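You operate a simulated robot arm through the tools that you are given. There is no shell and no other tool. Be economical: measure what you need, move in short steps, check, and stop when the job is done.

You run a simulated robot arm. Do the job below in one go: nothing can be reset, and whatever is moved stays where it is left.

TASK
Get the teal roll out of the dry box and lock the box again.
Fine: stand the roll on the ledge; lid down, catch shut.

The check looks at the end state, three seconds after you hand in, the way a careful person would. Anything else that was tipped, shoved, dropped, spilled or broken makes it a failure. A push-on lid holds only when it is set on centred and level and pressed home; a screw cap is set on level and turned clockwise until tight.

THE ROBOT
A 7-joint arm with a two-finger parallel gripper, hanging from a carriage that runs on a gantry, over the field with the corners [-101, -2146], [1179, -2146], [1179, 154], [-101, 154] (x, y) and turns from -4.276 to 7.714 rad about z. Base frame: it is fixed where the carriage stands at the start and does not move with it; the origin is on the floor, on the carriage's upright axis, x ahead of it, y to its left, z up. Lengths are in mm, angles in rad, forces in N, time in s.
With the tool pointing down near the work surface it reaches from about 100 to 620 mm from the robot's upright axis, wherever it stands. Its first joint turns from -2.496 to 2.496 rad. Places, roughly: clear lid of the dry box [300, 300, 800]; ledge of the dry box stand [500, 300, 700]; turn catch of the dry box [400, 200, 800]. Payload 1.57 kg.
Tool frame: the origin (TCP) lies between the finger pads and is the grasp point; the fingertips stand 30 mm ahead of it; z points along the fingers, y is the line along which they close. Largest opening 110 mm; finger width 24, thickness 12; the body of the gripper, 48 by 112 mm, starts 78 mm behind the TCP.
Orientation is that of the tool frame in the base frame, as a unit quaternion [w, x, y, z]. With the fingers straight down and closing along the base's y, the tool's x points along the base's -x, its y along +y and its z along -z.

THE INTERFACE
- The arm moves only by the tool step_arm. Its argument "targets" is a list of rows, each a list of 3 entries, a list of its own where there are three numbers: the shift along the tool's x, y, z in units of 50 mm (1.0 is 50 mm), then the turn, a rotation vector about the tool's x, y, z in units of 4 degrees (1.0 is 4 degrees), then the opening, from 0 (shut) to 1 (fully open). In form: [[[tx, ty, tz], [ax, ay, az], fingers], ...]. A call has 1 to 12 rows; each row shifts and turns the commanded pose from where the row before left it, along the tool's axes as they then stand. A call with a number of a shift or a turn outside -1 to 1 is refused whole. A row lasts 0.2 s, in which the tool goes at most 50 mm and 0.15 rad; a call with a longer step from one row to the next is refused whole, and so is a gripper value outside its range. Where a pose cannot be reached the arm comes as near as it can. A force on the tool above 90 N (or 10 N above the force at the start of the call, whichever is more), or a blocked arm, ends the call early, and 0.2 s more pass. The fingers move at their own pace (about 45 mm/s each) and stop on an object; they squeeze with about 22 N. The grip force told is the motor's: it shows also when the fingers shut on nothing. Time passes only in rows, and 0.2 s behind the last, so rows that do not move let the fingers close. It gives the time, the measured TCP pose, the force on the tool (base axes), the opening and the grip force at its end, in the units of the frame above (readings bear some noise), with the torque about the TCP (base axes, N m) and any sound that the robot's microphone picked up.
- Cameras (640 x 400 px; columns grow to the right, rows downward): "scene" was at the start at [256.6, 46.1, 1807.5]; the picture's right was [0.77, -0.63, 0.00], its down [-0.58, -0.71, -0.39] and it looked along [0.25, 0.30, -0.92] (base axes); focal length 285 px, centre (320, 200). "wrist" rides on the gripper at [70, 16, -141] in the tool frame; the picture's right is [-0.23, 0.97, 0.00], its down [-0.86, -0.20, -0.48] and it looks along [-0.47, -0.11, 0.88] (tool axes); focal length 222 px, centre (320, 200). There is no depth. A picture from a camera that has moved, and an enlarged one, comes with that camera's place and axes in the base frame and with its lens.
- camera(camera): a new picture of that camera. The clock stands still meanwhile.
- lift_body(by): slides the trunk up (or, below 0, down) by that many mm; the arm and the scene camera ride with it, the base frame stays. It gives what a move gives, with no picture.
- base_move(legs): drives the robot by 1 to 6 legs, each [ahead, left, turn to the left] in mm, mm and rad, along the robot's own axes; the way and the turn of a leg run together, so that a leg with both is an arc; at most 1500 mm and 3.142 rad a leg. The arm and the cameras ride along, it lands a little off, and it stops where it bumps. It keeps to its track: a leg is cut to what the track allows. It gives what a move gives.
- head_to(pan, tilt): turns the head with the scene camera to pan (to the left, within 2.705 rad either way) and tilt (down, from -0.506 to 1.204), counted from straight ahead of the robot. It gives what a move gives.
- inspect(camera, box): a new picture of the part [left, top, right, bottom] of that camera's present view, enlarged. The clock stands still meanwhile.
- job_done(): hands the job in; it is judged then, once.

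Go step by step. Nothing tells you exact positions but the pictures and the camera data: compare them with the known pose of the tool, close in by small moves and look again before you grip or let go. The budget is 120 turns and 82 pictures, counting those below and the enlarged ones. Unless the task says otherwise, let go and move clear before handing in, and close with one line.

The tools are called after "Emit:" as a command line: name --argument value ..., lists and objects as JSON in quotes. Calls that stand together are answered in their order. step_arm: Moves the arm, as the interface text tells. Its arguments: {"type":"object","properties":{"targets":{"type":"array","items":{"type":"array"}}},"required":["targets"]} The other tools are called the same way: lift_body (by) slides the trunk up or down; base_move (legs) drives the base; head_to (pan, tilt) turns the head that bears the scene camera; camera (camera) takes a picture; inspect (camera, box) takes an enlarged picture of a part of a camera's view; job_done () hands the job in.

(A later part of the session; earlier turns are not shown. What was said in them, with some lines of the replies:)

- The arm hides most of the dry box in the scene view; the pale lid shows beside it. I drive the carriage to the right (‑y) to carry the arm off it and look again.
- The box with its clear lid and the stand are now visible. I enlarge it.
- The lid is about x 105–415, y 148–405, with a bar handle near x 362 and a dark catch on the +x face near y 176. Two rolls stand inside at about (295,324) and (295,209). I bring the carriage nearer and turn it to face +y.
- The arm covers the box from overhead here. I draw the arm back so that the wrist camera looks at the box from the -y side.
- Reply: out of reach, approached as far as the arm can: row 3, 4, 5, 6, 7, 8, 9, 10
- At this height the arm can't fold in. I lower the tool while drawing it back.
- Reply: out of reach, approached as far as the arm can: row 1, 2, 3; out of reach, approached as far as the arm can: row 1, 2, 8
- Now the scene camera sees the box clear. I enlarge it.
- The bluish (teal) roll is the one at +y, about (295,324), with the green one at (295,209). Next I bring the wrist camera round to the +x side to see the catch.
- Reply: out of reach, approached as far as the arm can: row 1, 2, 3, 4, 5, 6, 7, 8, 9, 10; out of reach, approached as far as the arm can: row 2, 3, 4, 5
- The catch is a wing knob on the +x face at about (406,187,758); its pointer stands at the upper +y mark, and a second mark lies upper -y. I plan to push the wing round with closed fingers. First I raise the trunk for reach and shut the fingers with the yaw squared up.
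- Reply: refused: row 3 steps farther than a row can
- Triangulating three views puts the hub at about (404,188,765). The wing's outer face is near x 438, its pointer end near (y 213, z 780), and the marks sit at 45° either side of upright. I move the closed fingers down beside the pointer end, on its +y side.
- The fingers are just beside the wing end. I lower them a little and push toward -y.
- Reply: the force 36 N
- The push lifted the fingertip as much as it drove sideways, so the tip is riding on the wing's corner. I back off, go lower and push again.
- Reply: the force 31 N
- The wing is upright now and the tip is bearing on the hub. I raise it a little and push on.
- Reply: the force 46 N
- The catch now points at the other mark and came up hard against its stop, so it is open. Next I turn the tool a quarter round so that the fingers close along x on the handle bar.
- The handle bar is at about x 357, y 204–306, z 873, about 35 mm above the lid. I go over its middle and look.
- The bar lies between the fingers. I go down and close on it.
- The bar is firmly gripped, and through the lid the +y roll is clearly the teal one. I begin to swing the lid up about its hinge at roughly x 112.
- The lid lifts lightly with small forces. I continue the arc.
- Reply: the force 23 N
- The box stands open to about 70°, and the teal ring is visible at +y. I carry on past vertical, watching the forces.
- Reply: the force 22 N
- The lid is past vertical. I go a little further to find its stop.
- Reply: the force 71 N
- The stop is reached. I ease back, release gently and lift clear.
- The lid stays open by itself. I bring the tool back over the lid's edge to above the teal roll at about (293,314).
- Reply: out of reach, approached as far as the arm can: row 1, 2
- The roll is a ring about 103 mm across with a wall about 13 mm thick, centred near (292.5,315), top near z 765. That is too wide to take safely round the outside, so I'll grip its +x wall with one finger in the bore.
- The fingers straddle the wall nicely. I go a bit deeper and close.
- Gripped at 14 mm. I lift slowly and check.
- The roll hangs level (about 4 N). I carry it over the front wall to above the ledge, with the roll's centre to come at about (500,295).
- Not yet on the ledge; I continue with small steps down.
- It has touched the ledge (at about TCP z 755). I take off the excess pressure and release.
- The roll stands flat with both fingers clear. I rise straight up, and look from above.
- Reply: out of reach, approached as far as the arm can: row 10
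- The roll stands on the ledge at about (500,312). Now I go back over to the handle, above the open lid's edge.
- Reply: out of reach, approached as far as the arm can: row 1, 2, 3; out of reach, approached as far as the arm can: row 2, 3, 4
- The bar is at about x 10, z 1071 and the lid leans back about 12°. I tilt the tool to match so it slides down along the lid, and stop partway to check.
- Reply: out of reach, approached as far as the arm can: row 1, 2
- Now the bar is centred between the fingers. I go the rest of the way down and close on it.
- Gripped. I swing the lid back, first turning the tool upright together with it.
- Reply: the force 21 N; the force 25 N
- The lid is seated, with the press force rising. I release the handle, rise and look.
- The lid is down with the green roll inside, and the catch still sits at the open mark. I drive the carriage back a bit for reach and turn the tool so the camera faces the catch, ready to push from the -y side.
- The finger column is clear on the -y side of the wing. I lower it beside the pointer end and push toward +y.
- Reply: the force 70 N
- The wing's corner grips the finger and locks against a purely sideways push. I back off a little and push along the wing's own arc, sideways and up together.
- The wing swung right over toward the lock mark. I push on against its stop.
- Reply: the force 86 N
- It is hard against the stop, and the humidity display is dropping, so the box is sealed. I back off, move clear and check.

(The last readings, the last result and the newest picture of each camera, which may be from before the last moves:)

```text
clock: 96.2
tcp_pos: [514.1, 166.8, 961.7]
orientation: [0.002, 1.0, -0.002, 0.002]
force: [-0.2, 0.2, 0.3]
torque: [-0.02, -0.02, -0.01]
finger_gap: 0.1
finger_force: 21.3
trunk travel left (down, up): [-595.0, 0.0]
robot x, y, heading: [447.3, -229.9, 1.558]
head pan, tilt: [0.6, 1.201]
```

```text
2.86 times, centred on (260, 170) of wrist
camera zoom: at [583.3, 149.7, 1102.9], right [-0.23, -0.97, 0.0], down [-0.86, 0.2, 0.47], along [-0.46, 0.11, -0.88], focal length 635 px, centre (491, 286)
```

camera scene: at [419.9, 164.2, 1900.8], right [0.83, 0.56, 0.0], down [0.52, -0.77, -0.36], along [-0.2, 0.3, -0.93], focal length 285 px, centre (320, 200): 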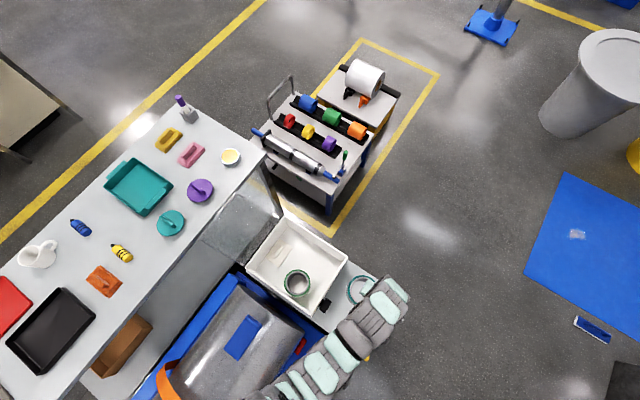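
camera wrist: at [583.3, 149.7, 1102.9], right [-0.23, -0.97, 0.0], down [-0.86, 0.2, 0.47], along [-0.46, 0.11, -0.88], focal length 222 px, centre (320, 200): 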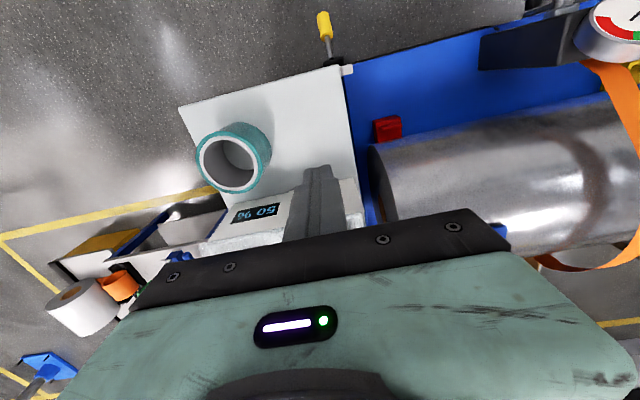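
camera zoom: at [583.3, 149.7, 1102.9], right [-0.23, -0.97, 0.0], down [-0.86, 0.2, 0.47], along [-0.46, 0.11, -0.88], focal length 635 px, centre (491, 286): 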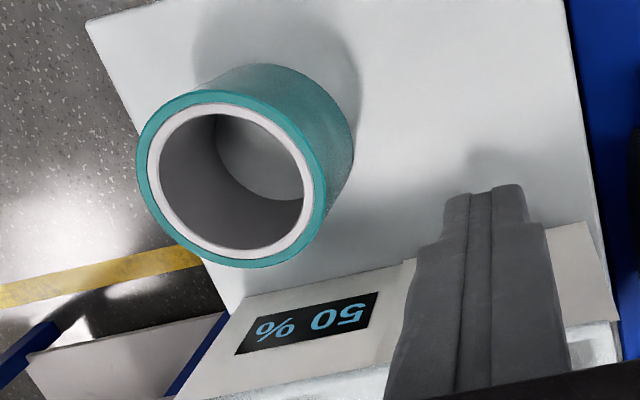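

Emit:
step_arm --targets '[[[0.3, 0.8, -0.3], [0, 0, 0], 0], [[0.3, 0.8, -0.3], [0, 0, 0], 0], [[0, 0, 0], [0, 0, 0], 0]]'

Emit:
inspect --camera "wrist" --box '[140, 90, 340, 230]'

Emit:
inspect --camera "scene" --box '[200, 100, 440, 260]'

```text
clock: 97.0
tcp_pos: [544.3, 85.9, 993.2]
orientation: [0.003, 1.0, -0.001, 0.002]
force: [0.3, 0.7, 0.3]
torque: [-0.02, -0.01, 0.0]
finger_gap: 0.3
finger_force: 21.4
trunk travel left (down, up): [-595.0, 0.0]
robot x, y, heading: [448.5, -232.6, 1.563]
head pan, tilt: [0.6, 1.201]
```

```text
2.86 times, centred on (240, 160) of wrist
camera zoom: at [613.6, 69.4, 1133.3], right [-0.23, -0.97, 0.0], down [-0.86, 0.2, 0.47], along [-0.46, 0.11, -0.88], focal length 635 px, centre (549, 314)
```

zoom: 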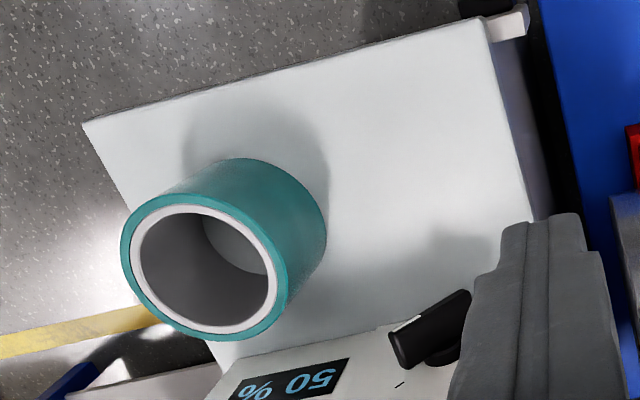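

```text
2.50 times, centred on (320, 180) of scene
camera zoom: at [418.9, 35.4, 1900.8], right [0.83, 0.56, 0.0], down [0.52, -0.77, -0.36], along [-0.2, 0.3, -0.93], focal length 712 px, centre (320, 250)
```

zoom: 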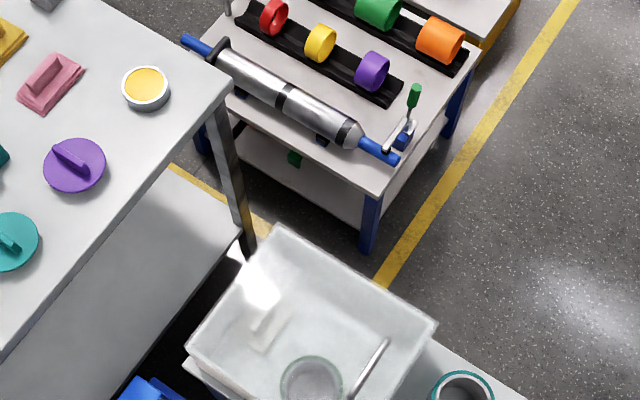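

The teal roll stands on the ledge, the lid is flush, and the catch points at its original lock mark, hard on its stop. The fingers are clear, so I hand in.

Emit:
job_done

```text
The job is handed in.
```

The teal roll is out and standing on the ledge. The lid is down, the catch is turned back to its lock mark, and the job is handed in.
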